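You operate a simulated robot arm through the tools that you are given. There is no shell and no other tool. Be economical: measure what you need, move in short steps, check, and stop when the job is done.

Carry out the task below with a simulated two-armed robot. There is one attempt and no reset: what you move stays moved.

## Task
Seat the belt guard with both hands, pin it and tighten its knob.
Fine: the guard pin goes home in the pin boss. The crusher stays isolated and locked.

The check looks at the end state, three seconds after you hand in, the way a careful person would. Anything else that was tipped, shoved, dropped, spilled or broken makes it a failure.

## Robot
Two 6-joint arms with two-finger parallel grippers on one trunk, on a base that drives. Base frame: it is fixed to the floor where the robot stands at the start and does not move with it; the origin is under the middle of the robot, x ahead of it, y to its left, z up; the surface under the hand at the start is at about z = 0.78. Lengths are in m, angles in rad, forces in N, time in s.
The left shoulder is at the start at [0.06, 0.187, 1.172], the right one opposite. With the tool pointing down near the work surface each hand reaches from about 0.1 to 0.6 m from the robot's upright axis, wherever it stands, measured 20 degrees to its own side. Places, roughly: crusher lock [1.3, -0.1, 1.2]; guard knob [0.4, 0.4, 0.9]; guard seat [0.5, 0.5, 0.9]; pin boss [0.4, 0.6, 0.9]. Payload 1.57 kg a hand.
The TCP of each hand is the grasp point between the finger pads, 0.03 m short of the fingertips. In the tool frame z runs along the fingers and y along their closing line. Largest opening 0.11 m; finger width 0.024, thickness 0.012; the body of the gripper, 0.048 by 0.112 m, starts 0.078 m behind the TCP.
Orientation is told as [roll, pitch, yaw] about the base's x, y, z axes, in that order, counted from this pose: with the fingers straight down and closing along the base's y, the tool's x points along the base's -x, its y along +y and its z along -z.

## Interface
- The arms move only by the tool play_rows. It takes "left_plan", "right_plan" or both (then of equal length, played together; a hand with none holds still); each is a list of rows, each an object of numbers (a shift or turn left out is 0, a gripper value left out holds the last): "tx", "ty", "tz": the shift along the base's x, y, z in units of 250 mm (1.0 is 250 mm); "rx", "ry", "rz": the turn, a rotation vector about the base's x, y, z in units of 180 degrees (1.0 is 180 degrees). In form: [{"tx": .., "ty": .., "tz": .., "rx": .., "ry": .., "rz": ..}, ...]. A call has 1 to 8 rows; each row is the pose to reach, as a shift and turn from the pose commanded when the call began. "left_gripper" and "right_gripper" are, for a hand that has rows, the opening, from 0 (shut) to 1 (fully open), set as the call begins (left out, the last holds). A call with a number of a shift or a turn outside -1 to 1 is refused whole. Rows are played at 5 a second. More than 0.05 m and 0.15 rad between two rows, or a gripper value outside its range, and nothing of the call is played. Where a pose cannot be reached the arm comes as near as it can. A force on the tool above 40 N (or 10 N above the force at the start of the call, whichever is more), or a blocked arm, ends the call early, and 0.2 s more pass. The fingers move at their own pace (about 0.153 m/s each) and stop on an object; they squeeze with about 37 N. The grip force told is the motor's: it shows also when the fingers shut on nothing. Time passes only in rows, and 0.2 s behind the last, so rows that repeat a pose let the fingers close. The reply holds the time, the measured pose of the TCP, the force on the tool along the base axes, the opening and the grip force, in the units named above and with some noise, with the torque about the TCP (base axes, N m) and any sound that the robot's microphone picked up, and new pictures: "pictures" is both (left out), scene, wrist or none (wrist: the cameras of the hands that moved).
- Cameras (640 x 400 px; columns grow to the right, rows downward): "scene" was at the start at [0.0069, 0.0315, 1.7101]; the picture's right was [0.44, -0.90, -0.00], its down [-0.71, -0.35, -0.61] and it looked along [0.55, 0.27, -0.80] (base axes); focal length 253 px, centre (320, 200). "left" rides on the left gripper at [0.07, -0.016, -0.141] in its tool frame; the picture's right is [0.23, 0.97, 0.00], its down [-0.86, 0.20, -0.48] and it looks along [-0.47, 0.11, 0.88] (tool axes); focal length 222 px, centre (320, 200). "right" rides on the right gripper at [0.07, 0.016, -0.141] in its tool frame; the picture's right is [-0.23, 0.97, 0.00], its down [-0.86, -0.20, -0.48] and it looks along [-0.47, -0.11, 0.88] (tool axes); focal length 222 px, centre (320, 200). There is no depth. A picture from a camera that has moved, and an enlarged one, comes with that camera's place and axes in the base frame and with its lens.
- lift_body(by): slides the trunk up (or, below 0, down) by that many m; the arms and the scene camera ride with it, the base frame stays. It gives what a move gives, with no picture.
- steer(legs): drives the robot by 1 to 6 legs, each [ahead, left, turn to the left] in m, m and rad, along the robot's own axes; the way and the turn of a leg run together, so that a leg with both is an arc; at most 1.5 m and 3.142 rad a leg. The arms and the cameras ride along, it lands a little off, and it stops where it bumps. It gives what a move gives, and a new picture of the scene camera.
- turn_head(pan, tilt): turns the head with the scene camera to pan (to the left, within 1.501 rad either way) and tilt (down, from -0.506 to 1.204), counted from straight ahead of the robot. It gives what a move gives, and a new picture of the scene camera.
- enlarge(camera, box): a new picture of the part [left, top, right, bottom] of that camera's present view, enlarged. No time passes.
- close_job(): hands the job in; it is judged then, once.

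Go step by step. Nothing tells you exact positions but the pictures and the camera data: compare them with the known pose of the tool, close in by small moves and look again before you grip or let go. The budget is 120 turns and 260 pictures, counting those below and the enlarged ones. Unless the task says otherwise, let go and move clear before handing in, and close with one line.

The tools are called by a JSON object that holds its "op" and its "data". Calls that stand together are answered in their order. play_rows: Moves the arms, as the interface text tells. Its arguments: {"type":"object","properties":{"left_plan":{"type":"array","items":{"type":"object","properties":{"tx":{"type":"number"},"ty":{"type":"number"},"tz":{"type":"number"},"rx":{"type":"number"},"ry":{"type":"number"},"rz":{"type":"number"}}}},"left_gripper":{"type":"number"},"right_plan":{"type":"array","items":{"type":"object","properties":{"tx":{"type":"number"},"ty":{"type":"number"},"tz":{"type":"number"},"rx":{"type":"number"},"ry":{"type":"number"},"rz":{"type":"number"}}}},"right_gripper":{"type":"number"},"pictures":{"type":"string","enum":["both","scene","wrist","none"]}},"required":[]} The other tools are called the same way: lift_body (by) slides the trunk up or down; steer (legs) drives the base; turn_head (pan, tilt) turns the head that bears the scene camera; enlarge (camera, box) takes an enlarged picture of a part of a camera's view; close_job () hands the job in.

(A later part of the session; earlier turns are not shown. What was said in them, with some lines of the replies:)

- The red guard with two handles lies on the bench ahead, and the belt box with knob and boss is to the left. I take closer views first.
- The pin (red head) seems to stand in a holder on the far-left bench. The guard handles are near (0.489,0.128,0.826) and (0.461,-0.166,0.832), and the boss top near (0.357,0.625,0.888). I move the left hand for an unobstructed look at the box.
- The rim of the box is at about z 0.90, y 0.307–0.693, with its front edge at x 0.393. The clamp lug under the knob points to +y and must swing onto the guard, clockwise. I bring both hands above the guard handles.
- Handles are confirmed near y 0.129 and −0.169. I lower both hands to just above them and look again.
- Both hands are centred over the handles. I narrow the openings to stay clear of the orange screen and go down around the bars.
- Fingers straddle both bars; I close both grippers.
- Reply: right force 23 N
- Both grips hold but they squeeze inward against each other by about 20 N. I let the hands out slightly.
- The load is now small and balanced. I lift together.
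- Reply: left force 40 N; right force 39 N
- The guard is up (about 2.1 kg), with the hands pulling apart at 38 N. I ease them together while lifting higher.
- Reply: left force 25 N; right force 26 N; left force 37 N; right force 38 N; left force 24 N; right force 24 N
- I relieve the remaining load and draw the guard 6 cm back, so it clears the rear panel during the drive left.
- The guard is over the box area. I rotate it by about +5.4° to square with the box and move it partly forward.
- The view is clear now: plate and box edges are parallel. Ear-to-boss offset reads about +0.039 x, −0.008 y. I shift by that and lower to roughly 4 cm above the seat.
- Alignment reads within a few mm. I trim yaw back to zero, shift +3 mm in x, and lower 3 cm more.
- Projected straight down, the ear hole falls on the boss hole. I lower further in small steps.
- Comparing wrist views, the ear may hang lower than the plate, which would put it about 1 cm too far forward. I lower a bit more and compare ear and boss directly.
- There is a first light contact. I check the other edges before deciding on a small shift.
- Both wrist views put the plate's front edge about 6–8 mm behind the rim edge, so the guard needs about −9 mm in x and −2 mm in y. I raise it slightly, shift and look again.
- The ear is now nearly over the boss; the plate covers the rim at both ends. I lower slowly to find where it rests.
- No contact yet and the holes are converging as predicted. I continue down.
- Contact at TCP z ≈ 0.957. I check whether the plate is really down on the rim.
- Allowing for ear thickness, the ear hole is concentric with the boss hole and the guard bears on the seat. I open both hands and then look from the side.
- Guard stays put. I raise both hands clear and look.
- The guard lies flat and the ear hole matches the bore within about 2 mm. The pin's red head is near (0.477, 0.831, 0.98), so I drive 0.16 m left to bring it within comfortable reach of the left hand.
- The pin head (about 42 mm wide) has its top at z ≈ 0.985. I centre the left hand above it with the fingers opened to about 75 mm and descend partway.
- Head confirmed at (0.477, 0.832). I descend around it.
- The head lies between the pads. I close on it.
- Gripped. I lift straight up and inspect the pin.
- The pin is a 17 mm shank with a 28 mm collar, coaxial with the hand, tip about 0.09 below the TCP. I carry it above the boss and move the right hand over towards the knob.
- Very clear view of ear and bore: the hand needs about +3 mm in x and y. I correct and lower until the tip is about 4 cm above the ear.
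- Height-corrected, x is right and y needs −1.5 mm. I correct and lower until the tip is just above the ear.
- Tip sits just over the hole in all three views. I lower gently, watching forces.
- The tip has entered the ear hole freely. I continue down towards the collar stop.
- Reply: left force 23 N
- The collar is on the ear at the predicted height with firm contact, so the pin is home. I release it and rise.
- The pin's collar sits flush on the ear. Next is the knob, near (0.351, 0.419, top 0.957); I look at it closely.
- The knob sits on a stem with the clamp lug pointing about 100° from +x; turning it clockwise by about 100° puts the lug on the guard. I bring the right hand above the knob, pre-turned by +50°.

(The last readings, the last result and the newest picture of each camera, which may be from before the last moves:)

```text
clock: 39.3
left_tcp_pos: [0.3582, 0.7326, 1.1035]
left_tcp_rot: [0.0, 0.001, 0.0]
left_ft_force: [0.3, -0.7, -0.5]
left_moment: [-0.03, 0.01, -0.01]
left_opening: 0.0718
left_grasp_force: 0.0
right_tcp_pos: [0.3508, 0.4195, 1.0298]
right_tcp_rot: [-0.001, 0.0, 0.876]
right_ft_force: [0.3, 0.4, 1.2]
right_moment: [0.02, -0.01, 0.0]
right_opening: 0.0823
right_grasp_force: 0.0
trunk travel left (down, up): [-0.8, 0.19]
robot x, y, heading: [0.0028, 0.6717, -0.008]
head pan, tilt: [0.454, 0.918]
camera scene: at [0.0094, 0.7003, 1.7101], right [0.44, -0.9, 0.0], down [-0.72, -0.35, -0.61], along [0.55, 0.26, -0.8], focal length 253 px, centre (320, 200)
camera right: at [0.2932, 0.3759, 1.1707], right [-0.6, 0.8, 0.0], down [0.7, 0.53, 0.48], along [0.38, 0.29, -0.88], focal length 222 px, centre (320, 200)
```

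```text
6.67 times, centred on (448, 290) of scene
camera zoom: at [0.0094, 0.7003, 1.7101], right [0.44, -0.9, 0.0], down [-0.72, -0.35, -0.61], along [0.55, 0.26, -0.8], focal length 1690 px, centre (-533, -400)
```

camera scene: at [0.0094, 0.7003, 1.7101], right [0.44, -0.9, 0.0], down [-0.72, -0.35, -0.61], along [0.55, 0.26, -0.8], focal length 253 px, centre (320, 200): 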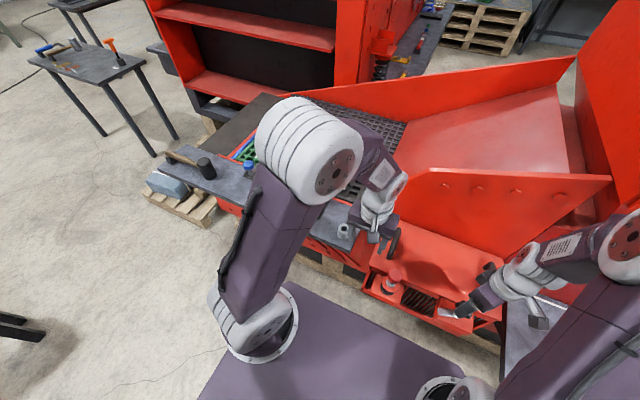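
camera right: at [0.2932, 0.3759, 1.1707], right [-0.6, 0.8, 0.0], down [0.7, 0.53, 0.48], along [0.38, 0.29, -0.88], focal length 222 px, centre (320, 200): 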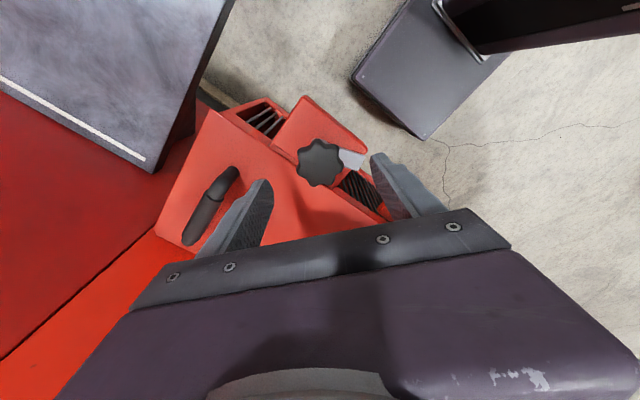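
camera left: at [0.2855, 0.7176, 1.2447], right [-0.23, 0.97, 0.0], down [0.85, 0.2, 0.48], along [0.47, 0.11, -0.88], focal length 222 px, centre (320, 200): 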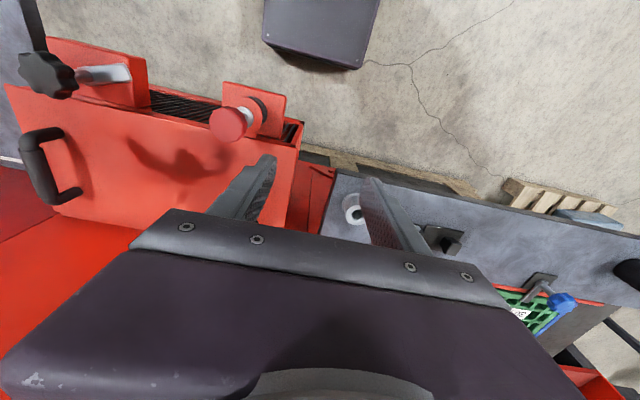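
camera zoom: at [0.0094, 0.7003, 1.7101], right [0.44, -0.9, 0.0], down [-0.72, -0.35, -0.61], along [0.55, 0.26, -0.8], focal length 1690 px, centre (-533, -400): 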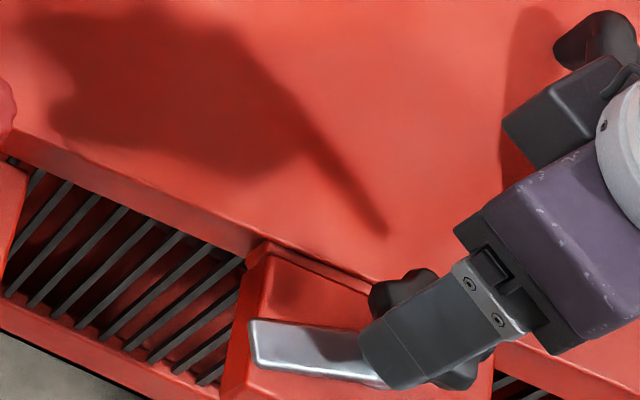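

{"op": "enlarge", "data": {"camera": "right", "box": [264, 130, 376, 200]}}

```text
5.71 times, centred on (320, 165) of right
camera zoom: at [0.2932, 0.3759, 1.1707], right [-0.6, 0.8, 0.0], down [0.7, 0.53, 0.48], along [0.38, 0.29, -0.88], focal length 1269 px, centre (320, 400)
```

zoom: 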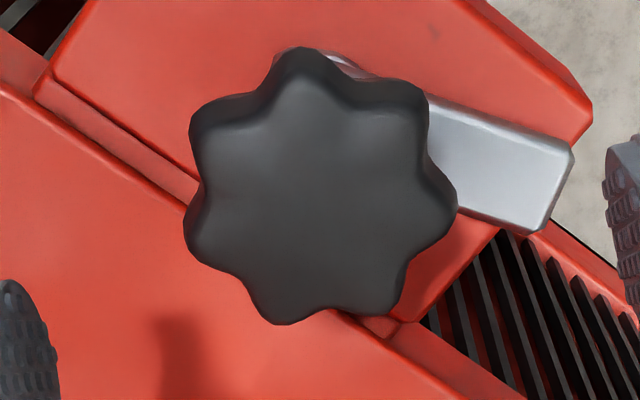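

{"op": "play_rows", "data": {"right_plan": [{"tx": 0.005, "ty": 0.004, "tz": -0.1}, {"tx": 0.005, "ty": 0.004, "tz": -0.19}, {"tx": 0.005, "ty": 0.004, "tz": -0.27}], "pictures": "wrist"}}

{"op": "enlarge", "data": {"camera": "right", "box": [240, 130, 400, 230]}}

{"op": "enlarge", "data": {"camera": "scene", "box": [410, 280, 490, 330]}}

{"op": "enlarge", "data": {"camera": "left", "box": [0, 30, 160, 130]}}

```text
clock: 40.1
left_tcp_pos: [0.3562, 0.7321, 1.1035]
left_tcp_rot: [-0.001, 0.001, 0.003]
left_ft_force: [0.3, -0.2, 0.1]
left_moment: [0.02, 0.0, 0.03]
left_opening: 0.0715
left_grasp_force: 0.1
right_tcp_pos: [0.3521, 0.421, 0.9625]
right_tcp_rot: [-0.001, 0.0, 0.874]
right_ft_force: [-0.4, -0.7, -0.8]
right_moment: [0.01, 0.03, 0.03]
right_opening: 0.0825
right_grasp_force: 0.1
trunk travel left (down, up): [-0.8, 0.19]
robot x, y, heading: [0.0016, 0.6662, -0.003]
head pan, tilt: [0.454, 0.918]
camera right: at [0.2943, 0.3766, 1.104], right [-0.6, 0.8, 0.0], down [0.7, 0.53, 0.48], along [0.38, 0.29, -0.88], focal length 222 px, centre (320, 200)
```

right: 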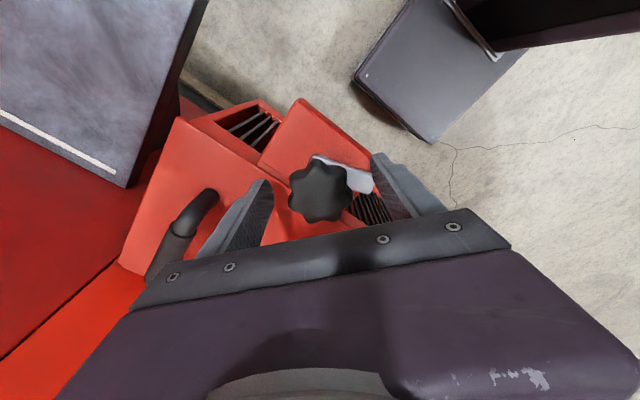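

```text
4.00 times, centred on (320, 180) of right
camera zoom: at [0.2943, 0.3766, 1.104], right [-0.6, 0.8, 0.0], down [0.7, 0.53, 0.48], along [0.38, 0.29, -0.88], focal length 888 px, centre (320, 280)
```

zoom: 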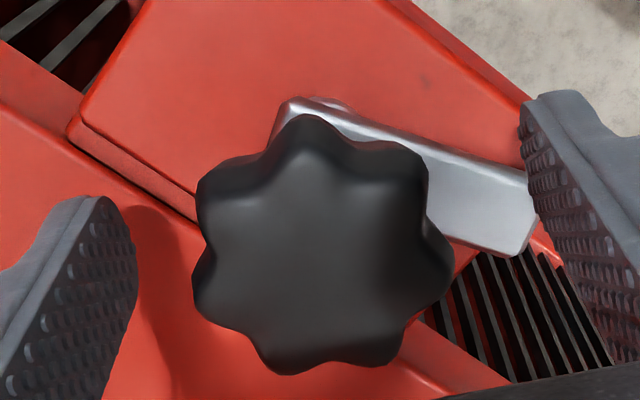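

```text
8.00 times, centred on (450, 305) of scene
camera zoom: at [0.0082, 0.7009, 1.7101], right [0.44, -0.9, 0.0], down [-0.72, -0.35, -0.61], along [0.55, 0.26, -0.8], focal length 2027 px, centre (-720, -640)
```

zoom: 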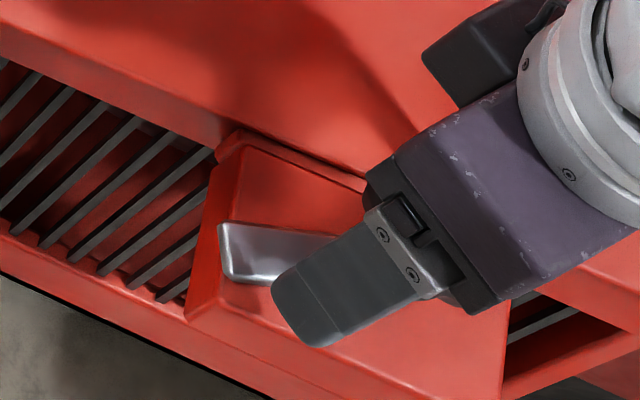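

```text
4.00 times, centred on (80, 80) of left
camera zoom: at [0.2857, 0.716, 1.2448], right [-0.23, 0.97, 0.0], down [0.85, 0.2, 0.48], along [0.47, 0.11, -0.88], focal length 888 px, centre (1280, 680)
```

zoom: 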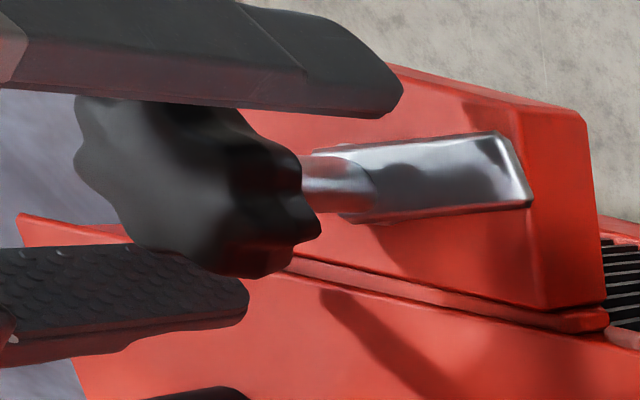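

The knob is centred between the pads. I close on it.

{"op": "play_rows", "data": {"right_plan": [{}, {}, {}], "right_gripper": 0, "pictures": "none"}}

{"op": "enlarge", "data": {"camera": "right", "box": [240, 130, 400, 230]}}

```text
clock: 40.9
left_tcp_pos: [0.357, 0.7331, 1.1039]
left_tcp_rot: [-0.002, 0.001, 0.002]
left_ft_force: [-0.1, 0.2, 0.2]
left_moment: [0.0, -0.01, -0.03]
left_opening: 0.0719
left_grasp_force: 0.1
right_tcp_pos: [0.3512, 0.4201, 0.9625]
right_tcp_rot: [0.001, 0.0, 0.875]
right_ft_force: [0.9, 0.9, -3.2]
right_moment: [0.4, -0.71, -0.01]
right_opening: 0.0451
right_grasp_force: 45.4
trunk travel left (down, up): [-0.8, 0.19]
robot x, y, heading: [0.0001, 0.6666, -0.001]
head pan, tilt: [0.454, 0.918]
```

```text
4.00 times, centred on (320, 180) of right
camera zoom: at [0.2945, 0.3765, 1.104], right [-0.6, 0.8, 0.0], down [0.7, 0.53, 0.48], along [0.38, 0.29, -0.88], focal length 888 px, centre (320, 280)
```

zoom: 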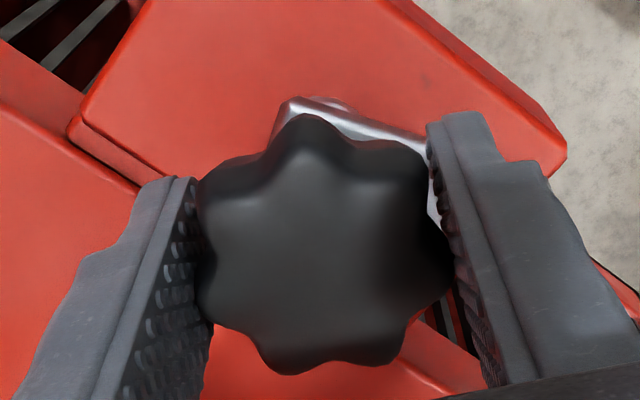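

Firm grip and no side load. I turn clockwise in small steps and watch the torque.

{"op": "play_rows", "data": {"right_plan": [{"rz": -0.03}, {"rz": -0.06}, {"rz": -0.09}, {"rz": -0.12}], "pictures": "wrist"}}

{"op": "enlarge", "data": {"camera": "left", "box": [0, 30, 160, 130]}}

{"op": "enlarge", "data": {"camera": "scene", "box": [410, 280, 490, 330]}}

```text
clock: 41.9
left_tcp_pos: [0.3568, 0.733, 1.1026]
left_tcp_rot: [-0.002, 0.001, 0.003]
left_ft_force: [0.1, 0.4, 0.8]
left_moment: [0.0, -0.02, 0.0]
left_opening: 0.0714
left_grasp_force: 0.0
right_tcp_pos: [0.3534, 0.4204, 0.9623]
right_tcp_rot: [0.001, 0.001, 0.498]
right_ft_force: [0.8, 4.3, -14.2]
right_moment: [0.01, -1.25, 0.0]
right_opening: 0.045
right_grasp_force: 44.7
trunk travel left (down, up): [-0.8, 0.19]
robot x, y, heading: [0.0009, 0.6688, -0.001]
head pan, tilt: [0.454, 0.918]
camera right: at [0.2828, 0.4007, 1.1042], right [-0.26, 0.96, 0.0], down [0.85, 0.23, 0.48], along [0.46, 0.13, -0.88], focal length 222 px, centre (320, 200)
```

right: 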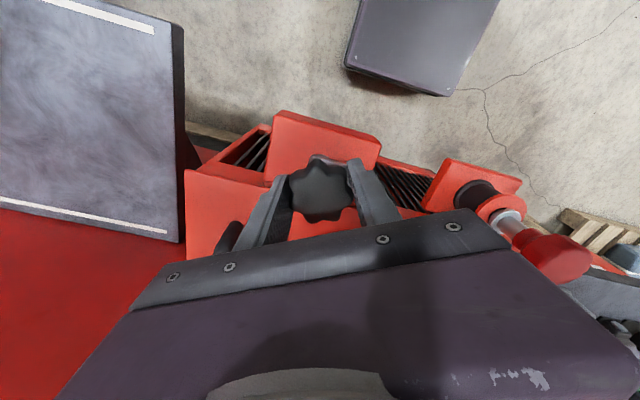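

```text
4.00 times, centred on (80, 80) of left
camera zoom: at [0.2869, 0.716, 1.2443], right [-0.23, 0.97, 0.0], down [0.86, 0.2, 0.48], along [0.47, 0.11, -0.88], focal length 888 px, centre (1280, 680)
```

zoom: 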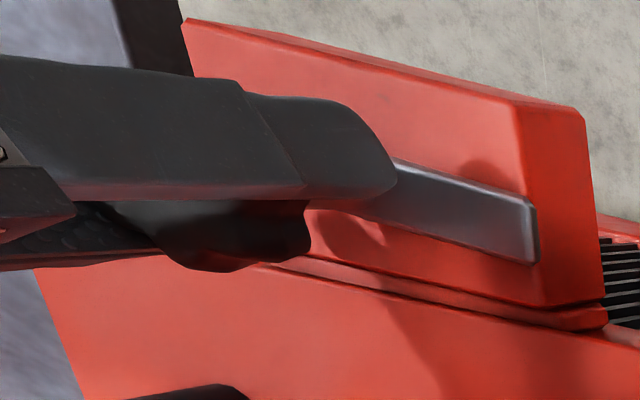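

```text
8.00 times, centred on (450, 305) of scene
camera zoom: at [0.0098, 0.7008, 1.7099], right [0.44, -0.9, 0.0], down [-0.72, -0.35, -0.61], along [0.55, 0.26, -0.8], focal length 2027 px, centre (-720, -640)
```

zoom: 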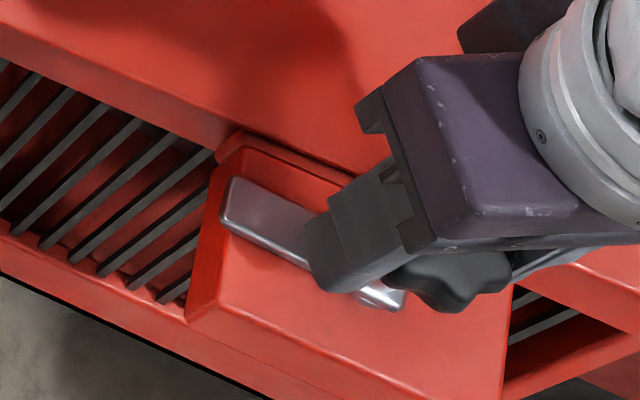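

The lug follows and the knob draws down slightly as it turns, so I follow it downward and keep turning.

{"op": "play_rows", "data": {"right_plan": [{"rz": -0.03, "tz": -0.004}, {"rz": -0.06, "tz": -0.006}, {"rz": -0.09, "tz": -0.008}, {"rz": -0.12, "tz": -0.009}], "pictures": "none"}}

{"op": "enlarge", "data": {"camera": "left", "box": [0, 30, 160, 130]}}

{"op": "enlarge", "data": {"camera": "scene", "box": [410, 280, 490, 330]}}

```text
clock: 42.9
left_tcp_pos: [0.356, 0.7327, 1.104]
left_tcp_rot: [-0.001, 0.0, 0.002]
left_ft_force: [0.0, -0.1, -0.1]
left_moment: [0.05, 0.01, 0.02]
left_opening: 0.0716
left_grasp_force: 0.0
right_tcp_pos: [0.3527, 0.42, 0.9609]
right_tcp_rot: [-0.001, -0.004, 0.117]
right_ft_force: [9.1, 0.5, 26.9]
right_moment: [0.43, 0.29, 0.01]
right_opening: 0.0455
right_grasp_force: 44.9
trunk travel left (down, up): [-0.8, 0.19]
robot x, y, heading: [0.0025, 0.6702, -0.006]
head pan, tilt: [0.454, 0.918]
```

```text
4.00 times, centred on (80, 80) of left
camera zoom: at [0.2853, 0.7175, 1.2452], right [-0.23, 0.97, 0.0], down [0.85, 0.2, 0.48], along [0.47, 0.11, -0.88], focal length 888 px, centre (1280, 680)
```

zoom: 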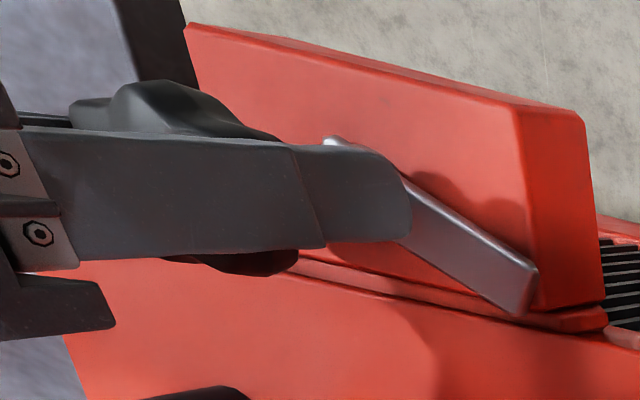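

```text
8.00 times, centred on (450, 305) of scene
camera zoom: at [0.0075, 0.703, 1.7104], right [0.44, -0.9, 0.0], down [-0.72, -0.35, -0.61], along [0.55, 0.26, -0.8], focal length 2027 px, centre (-720, -640)
```

zoom: 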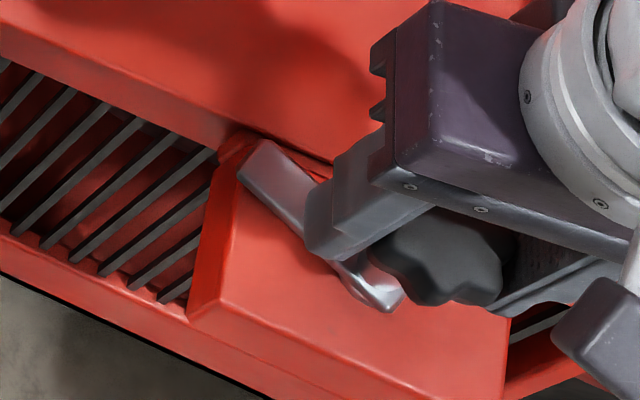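

The knob does not travel down; I undo that and go on in finer steps, as the lug nears the guard edge.

{"op": "play_rows", "data": {"right_plan": [{"rz": -0.005, "tz": 0.006}, {"rz": -0.03, "tz": 0.006}, {"rz": -0.05, "tz": 0.006}], "pictures": "none"}}

{"op": "enlarge", "data": {"camera": "left", "box": [0, 30, 160, 130]}}

{"op": "enlarge", "data": {"camera": "scene", "box": [426, 285, 474, 315]}}

```text
clock: 43.7
left_tcp_pos: [0.3566, 0.733, 1.1035]
left_tcp_rot: [-0.001, 0.0, 0.003]
left_ft_force: [0.0, 0.3, 0.0]
left_moment: [-0.01, -0.01, 0.01]
left_opening: 0.0714
left_grasp_force: 0.1
right_tcp_pos: [0.3517, 0.4196, 0.962]
right_tcp_rot: [0.0, -0.001, -0.036]
right_ft_force: [7.6, 1.3, 5.1]
right_moment: [0.24, -1.18, 0.03]
right_opening: 0.0453
right_grasp_force: 45.7
trunk travel left (down, up): [-0.8, 0.19]
robot x, y, heading: [0.0004, 0.6668, -0.003]
head pan, tilt: [0.454, 0.918]
```

```text
4.00 times, centred on (80, 80) of left
camera zoom: at [0.2866, 0.7167, 1.2444], right [-0.23, 0.97, 0.0], down [0.86, 0.2, 0.48], along [0.47, 0.11, -0.88], focal length 888 px, centre (1280, 680)
```

zoom: 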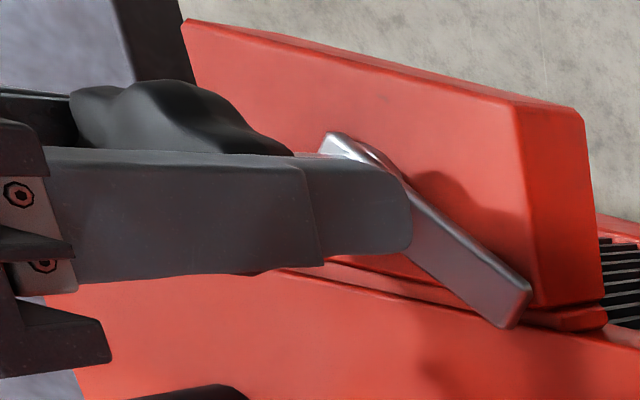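

```text
13.33 times, centred on (450, 300) of scene
camera zoom: at [0.0094, 0.7018, 1.7099], right [0.44, -0.9, 0.0], down [-0.72, -0.35, -0.61], along [0.55, 0.26, -0.8], focal length 3379 px, centre (-1413, -1133)
```

zoom: 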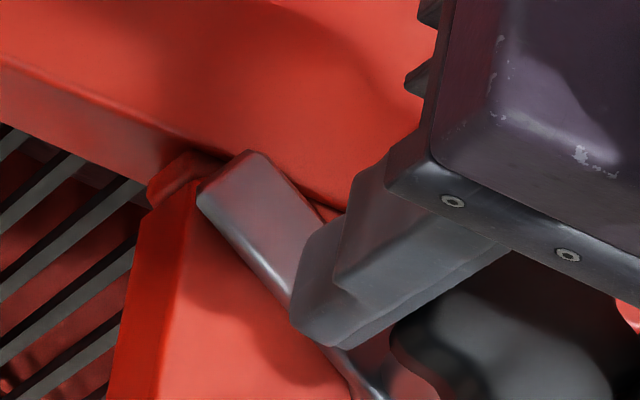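

No resistance so far; the lug tip is crossing the guard's edge. I continue in small steps.

{"op": "play_rows", "data": {"right_plan": [{"rz": -0.025, "tx": 0.002, "tz": 0.001}, {"rz": -0.05, "tx": 0.002, "tz": 0.001}, {"rz": -0.075, "tx": 0.002, "tz": 0.001}], "pictures": "none"}}

{"op": "enlarge", "data": {"camera": "left", "box": [0, 30, 160, 130]}}

{"op": "enlarge", "data": {"camera": "scene", "box": [426, 285, 474, 315]}}

```text
clock: 44.5
left_tcp_pos: [0.3575, 0.7311, 1.1022]
left_tcp_rot: [-0.001, 0.002, 0.002]
left_ft_force: [0.1, 0.5, -0.5]
left_moment: [-0.02, 0.01, -0.02]
left_opening: 0.0712
left_grasp_force: 0.0
right_tcp_pos: [0.3507, 0.4207, 0.9608]
right_tcp_rot: [0.0, 0.004, -0.273]
right_ft_force: [5.9, 5.9, -10.4]
right_moment: [0.11, -0.65, 0.03]
right_opening: 0.045
right_grasp_force: 45.0
trunk travel left (down, up): [-0.8, 0.19]
robot x, y, heading: [-0.0001, 0.6695, -0.004]
head pan, tilt: [0.454, 0.918]
```

```text
4.00 times, centred on (80, 80) of left
camera zoom: at [0.2875, 0.7165, 1.2441], right [-0.23, 0.97, 0.0], down [0.86, 0.2, 0.48], along [0.46, 0.11, -0.88], focal length 888 px, centre (1280, 680)
```

zoom: 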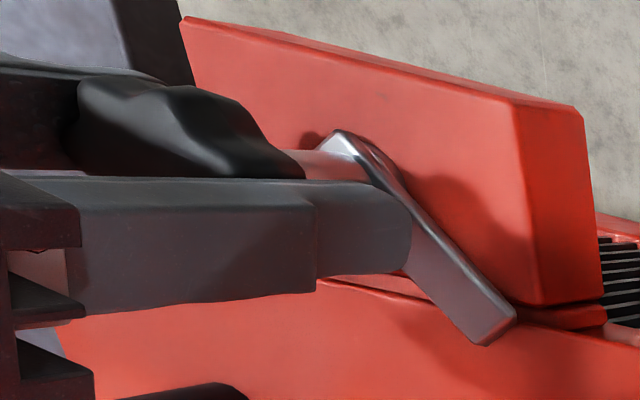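

```text
13.33 times, centred on (450, 300) of scene
camera zoom: at [0.0107, 0.7015, 1.7099], right [0.44, -0.9, 0.0], down [-0.72, -0.35, -0.61], along [0.54, 0.26, -0.8], focal length 3379 px, centre (-1413, -1133)
```

zoom: 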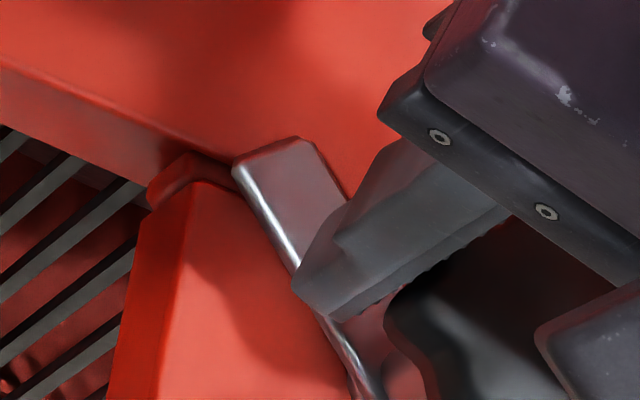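

The lug slides over the guard plate freely. I continue the turn.

{"op": "play_rows", "data": {"right_plan": [{"rz": -0.03, "tz": -0.001}, {"rz": -0.06, "tz": -0.001}, {"rz": -0.09, "tz": -0.001}, {"rz": -0.115, "tz": -0.001}], "pictures": "none"}}

{"op": "enlarge", "data": {"camera": "left", "box": [0, 30, 160, 130]}}

{"op": "enlarge", "data": {"camera": "scene", "box": [410, 275, 490, 325]}}

```text
clock: 45.5
left_tcp_pos: [0.3578, 0.734, 1.1027]
left_tcp_rot: [0.0, 0.002, 0.002]
left_ft_force: [-0.2, 0.2, 0.0]
left_moment: [-0.01, 0.01, 0.0]
left_opening: 0.0718
left_grasp_force: 0.0
right_tcp_pos: [0.3523, 0.4212, 0.9631]
right_tcp_rot: [-0.001, 0.001, -0.633]
right_ft_force: [6.0, 4.3, -6.4]
right_moment: [0.88, 0.81, 0.04]
right_opening: 0.0451
right_grasp_force: 44.8
trunk travel left (down, up): [-0.8, 0.19]
robot x, y, heading: [-0.0017, 0.6666, -0.006]
head pan, tilt: [0.454, 0.918]
```

```text
4.00 times, centred on (80, 80) of left
camera zoom: at [0.2876, 0.7164, 1.2442], right [-0.23, 0.97, 0.0], down [0.86, 0.2, 0.48], along [0.46, 0.11, -0.88], focal length 888 px, centre (1280, 680)
```

zoom: 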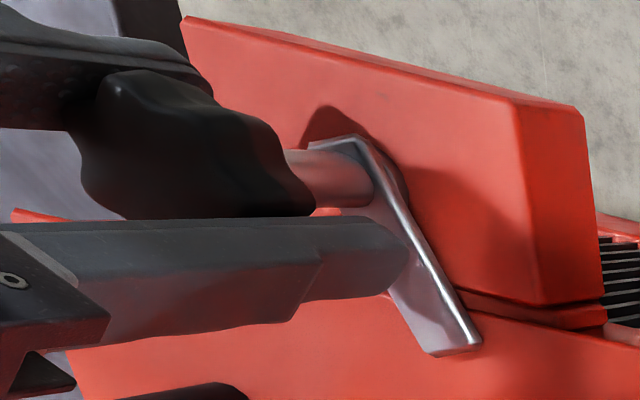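

```text
8.00 times, centred on (450, 300) of scene
camera zoom: at [0.0109, 0.7015, 1.71], right [0.44, -0.9, 0.0], down [-0.72, -0.35, -0.61], along [0.54, 0.26, -0.8], focal length 2027 px, centre (-720, -600)
```

zoom: 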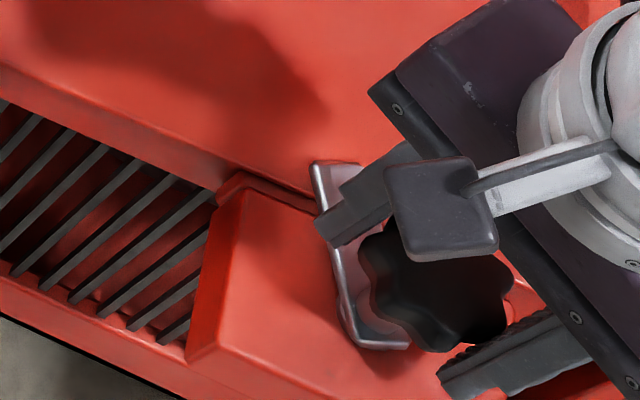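

{"op": "play_rows", "data": {"right_plan": [{"rz": -0.025}, {"rz": -0.05}, {"rz": -0.075}], "pictures": "none"}}

{"op": "enlarge", "data": {"camera": "left", "box": [0, 30, 160, 130]}}

{"op": "enlarge", "data": {"camera": "scene", "box": [410, 275, 490, 325]}}

```text
clock: 46.3
left_tcp_pos: [0.3568, 0.732, 1.1031]
left_tcp_rot: [-0.002, 0.002, 0.002]
left_ft_force: [0.2, 0.0, 0.5]
left_moment: [0.01, -0.01, -0.01]
left_opening: 0.0715
left_grasp_force: 0.0
right_tcp_pos: [0.3531, 0.4203, 0.9612]
right_tcp_rot: [-0.001, 0.0, -0.87]
right_ft_force: [5.2, 4.7, -3.7]
right_moment: [0.82, 0.61, 0.07]
right_opening: 0.0455
right_grasp_force: 44.4
trunk travel left (down, up): [-0.8, 0.19]
robot x, y, heading: [0.0021, 0.6694, -0.004]
head pan, tilt: [0.454, 0.918]
```

```text
4.00 times, centred on (80, 80) of left
camera zoom: at [0.2871, 0.7164, 1.2444], right [-0.23, 0.97, 0.0], down [0.86, 0.2, 0.48], along [0.46, 0.11, -0.88], focal length 888 px, centre (1280, 680)
```

zoom: 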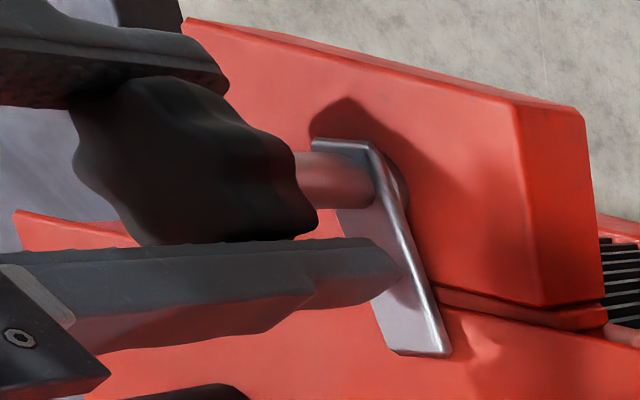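

```text
8.00 times, centred on (450, 300) of scene
camera zoom: at [0.0101, 0.7014, 1.7101], right [0.44, -0.9, 0.0], down [-0.72, -0.35, -0.61], along [0.55, 0.26, -0.8], focal length 2027 px, centre (-720, -600)
```

zoom: 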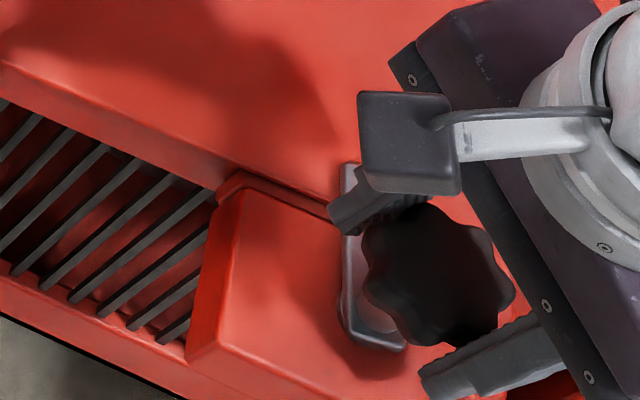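

The lug is nearly square onto the guard. I turn about 10° more and look for a stop.

{"op": "play_rows", "data": {"right_plan": [{"rz": -0.02}, {"rz": -0.04}, {"rz": -0.06}], "pictures": "wrist"}}

{"op": "enlarge", "data": {"camera": "left", "box": [0, 30, 160, 130]}}

{"op": "enlarge", "data": {"camera": "scene", "box": [410, 275, 490, 325]}}

```text
clock: 47.1
left_tcp_pos: [0.3568, 0.7318, 1.1036]
left_tcp_rot: [0.0, 0.0, 0.004]
left_ft_force: [-0.1, 0.0, -0.1]
left_moment: [0.01, 0.01, 0.01]
left_opening: 0.0715
left_grasp_force: 0.1
right_tcp_pos: [0.3526, 0.4211, 0.9621]
right_tcp_rot: [0.001, -0.001, -1.059]
right_ft_force: [1.7, 2.1, -3.1]
right_moment: [-0.4, 0.04, 0.41]
right_opening: 0.0452
right_grasp_force: 45.4
trunk travel left (down, up): [-0.8, 0.19]
robot x, y, heading: [-0.0009, 0.6678, 0.004]
head pan, tilt: [0.454, 0.918]
camera right: at [0.3317, 0.4887, 1.1037], right [0.96, 0.28, 0.0], down [0.25, -0.84, 0.48], along [0.13, -0.46, -0.88], focal length 222 px, centre (320, 200)
```

right: 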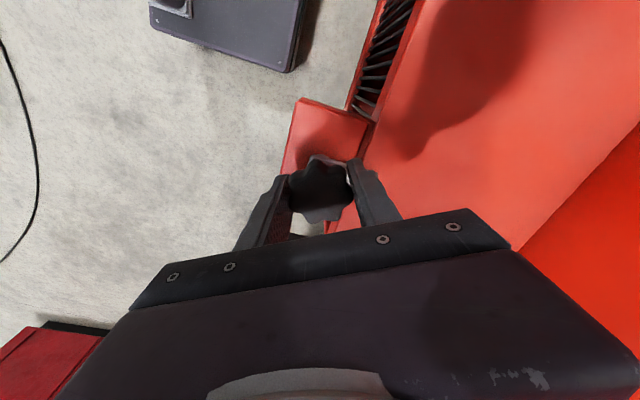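

```text
4.00 times, centred on (80, 80) of left
camera zoom: at [0.2862, 0.7164, 1.2446], right [-0.23, 0.97, 0.0], down [0.85, 0.2, 0.48], along [0.47, 0.11, -0.88], focal length 888 px, centre (1280, 680)
```

zoom: 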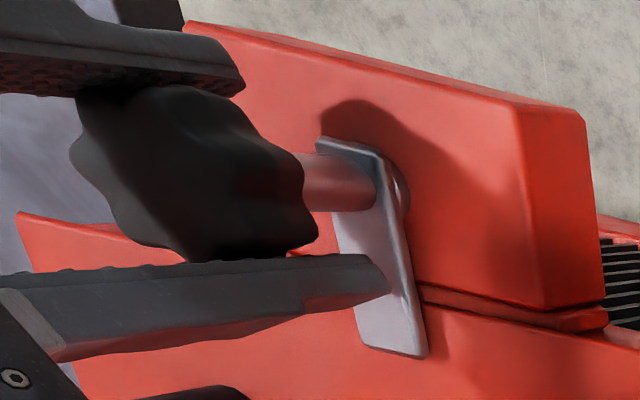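

```text
8.00 times, centred on (450, 300) of scene
camera zoom: at [0.0089, 0.7014, 1.7101], right [0.44, -0.9, 0.0], down [-0.72, -0.35, -0.61], along [0.55, 0.26, -0.8], focal length 2027 px, centre (-720, -600)
```

zoom: 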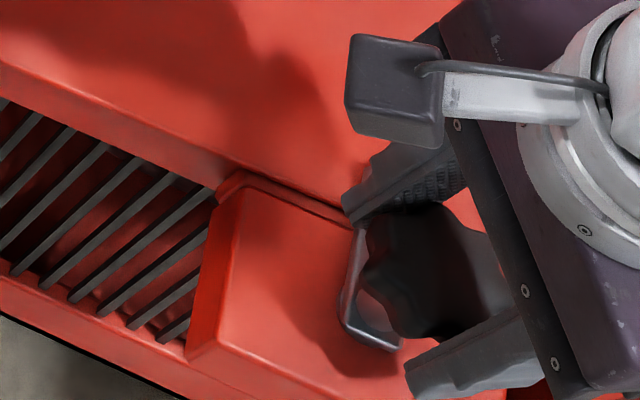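

Torque is now rising (0.41 N·m), so the knob is coming up tight. I add a little more.

{"op": "play_rows", "data": {"right_plan": [{"rz": -0.015}, {"rz": -0.03}, {"rz": -0.03}], "pictures": "none"}}

{"op": "enlarge", "data": {"camera": "left", "box": [0, 30, 160, 130]}}

```text
clock: 47.9
left_tcp_pos: [0.3556, 0.7315, 1.1032]
left_tcp_rot: [-0.002, 0.001, 0.002]
left_ft_force: [-0.8, 0.6, 0.0]
left_moment: [0.0, -0.02, -0.01]
left_opening: 0.0718
left_grasp_force: 0.0
right_tcp_pos: [0.3524, 0.4214, 0.9618]
right_tcp_rot: [0.001, -0.002, -1.152]
right_ft_force: [2.4, 4.0, -5.5]
right_moment: [-0.04, -0.48, 0.15]
right_opening: 0.0445
right_grasp_force: 45.0
trunk travel left (down, up): [-0.8, 0.19]
robot x, y, heading: [-0.0003, 0.672, -0.002]
head pan, tilt: [0.454, 0.918]
```

```text
4.00 times, centred on (80, 80) of left
camera zoom: at [0.2866, 0.7164, 1.2444], right [-0.23, 0.97, 0.0], down [0.86, 0.2, 0.48], along [0.47, 0.11, -0.88], focal length 888 px, centre (1280, 680)
```

zoom: 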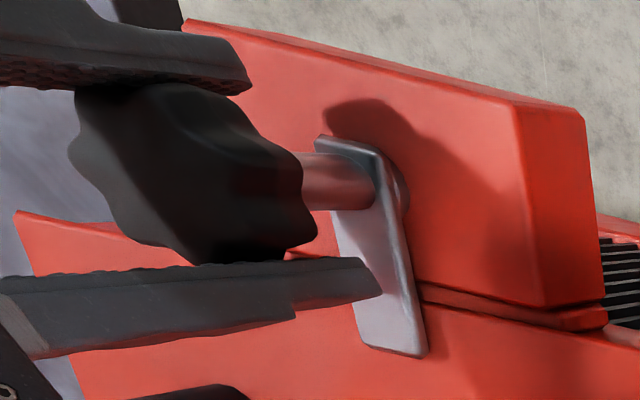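

The lug no longer moves: the knob is at its stop and the fingers have begun to slip. I open the hand and rise clear.

{"op": "play_rows", "data": {"right_plan": [{}, {}, {}], "right_gripper": 0.75, "pictures": "none"}}

{"op": "play_rows", "data": {"right_plan": [{"tz": 0.12}, {"tz": 0.28}, {"tz": 0.44}, {"tz": 0.6}, {"tz": 0.76}, {"tz": 0.9, "ty": -0.08}, {"tz": 0.9, "ty": -0.24}, {"tz": 0.9, "ty": -0.4}], "pictures": "both"}}

{"op": "enlarge", "data": {"camera": "scene", "box": [350, 220, 510, 320]}}

{"op": "enlarge", "data": {"camera": "left", "box": [0, 20, 320, 220]}}

{"op": "enlarge", "data": {"camera": "scene", "box": [426, 285, 474, 315]}}

```text
clock: 48.7
left_tcp_pos: [0.3564, 0.7316, 1.1035]
left_tcp_rot: [-0.003, 0.001, 0.0]
left_ft_force: [0.2, 0.3, -0.2]
left_moment: [-0.02, 0.03, -0.01]
left_opening: 0.0715
left_grasp_force: 0.1
right_tcp_pos: [0.3515, 0.4205, 0.9622]
right_tcp_rot: [-0.001, 0.0, -1.151]
right_ft_force: [-0.1, -0.7, -0.8]
right_moment: [0.02, 0.03, 0.0]
right_opening: 0.0825
right_grasp_force: 0.0
trunk travel left (down, up): [-0.8, 0.19]
robot x, y, heading: [0.0022, 0.6703, -0.001]
head pan, tilt: [0.454, 0.918]
```

```text
clock: 50.5
left_tcp_pos: [0.3562, 0.7303, 1.1036]
left_tcp_rot: [0.0, 0.0, 0.003]
left_ft_force: [1.0, -0.8, -0.9]
left_moment: [0.03, 0.02, 0.02]
left_opening: 0.0713
left_grasp_force: 0.0
right_tcp_pos: [0.3511, 0.3164, 1.1888]
right_tcp_rot: [0.0, 0.001, -1.151]
right_ft_force: [1.3, 0.2, -0.2]
right_moment: [0.0, 0.0, -0.04]
right_opening: 0.0824
right_grasp_force: 0.1
trunk travel left (down, up): [-0.8, 0.19]
robot x, y, heading: [0.0001, 0.6656, -0.006]
head pan, tilt: [0.454, 0.918]
camera scene: at [0.0087, 0.6989, 1.7101], right [0.44, -0.9, 0.0], down [-0.72, -0.35, -0.61], along [0.55, 0.27, -0.79], focal length 253 px, centre (320, 200)
camera right: at [0.3365, 0.386, 1.3302], right [0.98, 0.19, 0.0], down [0.17, -0.86, 0.48], along [0.09, -0.47, -0.88], focal length 222 px, centre (320, 200)
```

scene: 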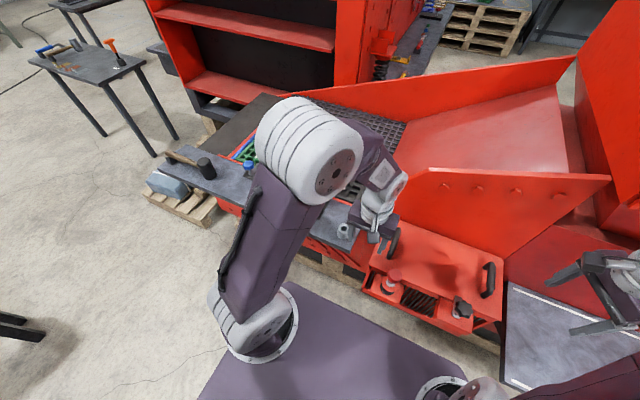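
right: 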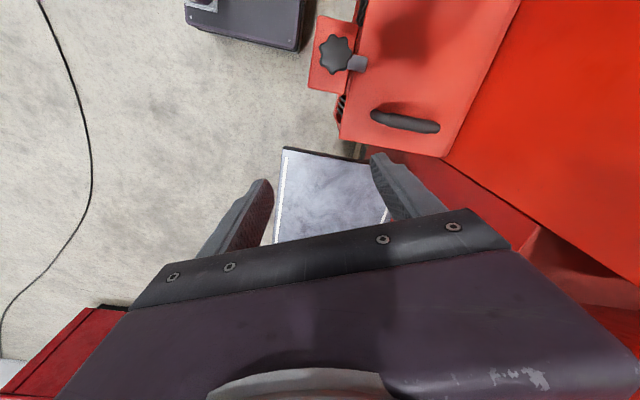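

```text
4.00 times, centred on (430, 270) of scene
camera zoom: at [0.0087, 0.6989, 1.7101], right [0.44, -0.9, 0.0], down [-0.72, -0.35, -0.61], along [0.55, 0.27, -0.79], focal length 1014 px, centre (-120, -80)
```

zoom: 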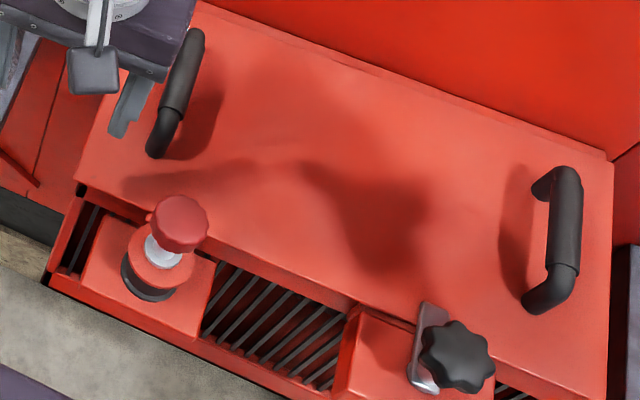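

```text
2.00 times, centred on (160, 120) of left
camera zoom: at [0.2861, 0.7146, 1.2447], right [-0.23, 0.97, 0.0], down [0.85, 0.2, 0.48], along [0.47, 0.11, -0.88], focal length 444 px, centre (640, 360)
```

zoom: 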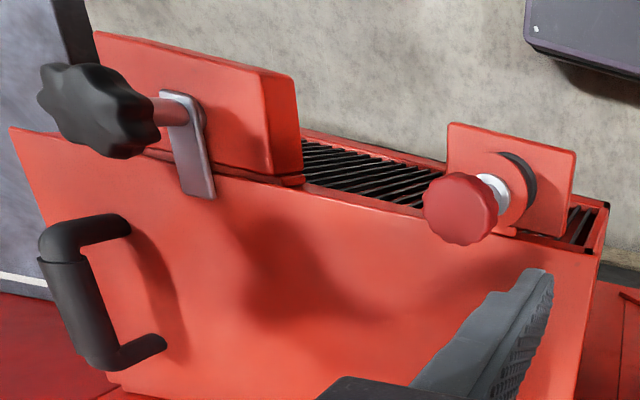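

```text
13.33 times, centred on (450, 300) of scene
camera zoom: at [0.0087, 0.6989, 1.7101], right [0.44, -0.9, 0.0], down [-0.72, -0.35, -0.61], along [0.55, 0.27, -0.79], focal length 3379 px, centre (-1413, -1133)
```

zoom: 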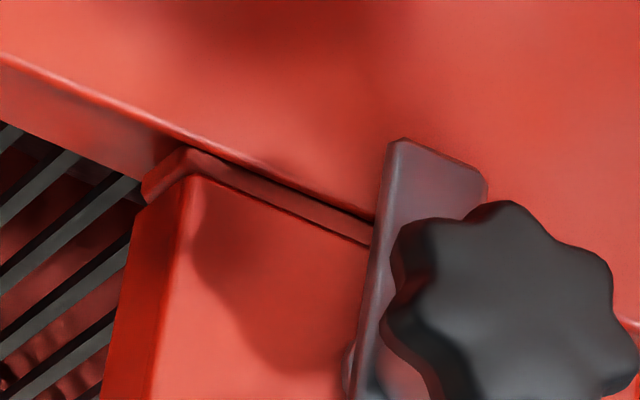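

{"op": "enlarge", "data": {"camera": "scene", "box": [366, 255, 430, 295]}}

{"op": "enlarge", "data": {"camera": "right", "box": [300, 20, 460, 120]}}

{"op": "enlarge", "data": {"camera": "right", "box": [320, 80, 448, 160]}}

```text
10.00 times, centred on (398, 275) of scene
camera zoom: at [0.0087, 0.6989, 1.7101], right [0.44, -0.9, 0.0], down [-0.72, -0.35, -0.61], along [0.55, 0.27, -0.79], focal length 2534 px, centre (-460, -550)
```

zoom: 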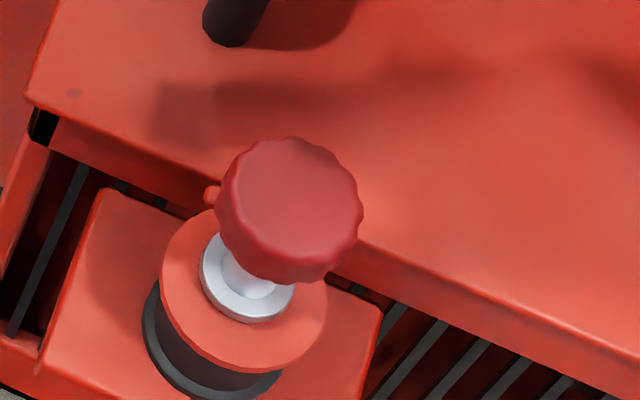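

```text
4.00 times, centred on (380, 70) of right
camera zoom: at [0.3365, 0.386, 1.3302], right [0.98, 0.19, 0.0], down [0.17, -0.86, 0.48], along [0.09, -0.47, -0.88], focal length 888 px, centre (80, 720)
```

zoom: 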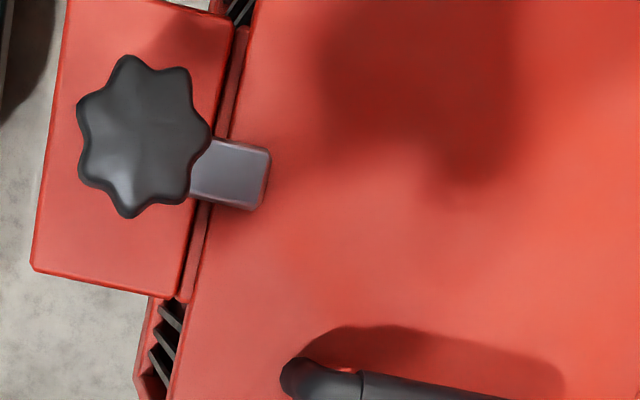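

```text
5.00 times, centred on (384, 120) of right
camera zoom: at [0.3365, 0.386, 1.3302], right [0.98, 0.19, 0.0], down [0.17, -0.86, 0.48], along [0.09, -0.47, -0.88], focal length 1111 px, centre (0, 600)
```

zoom: 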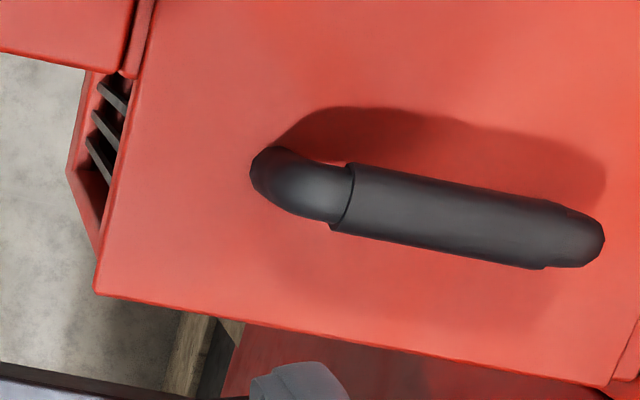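

The guard lies flat, the pin is home with its collar on the ear, and the clamp lug is tight over the plate. Both hands are clear and the crusher lock was not touched, so I hand in.

{"op": "close_job", "data": {}}

```text
The job is handed in.
```

The belt guard is seated with both hands and its pin is home in the boss. The knob is turned to its stop with the lug over the plate. I never went near the crusher lock, and I handed the job in with both hands clear; no result came back.
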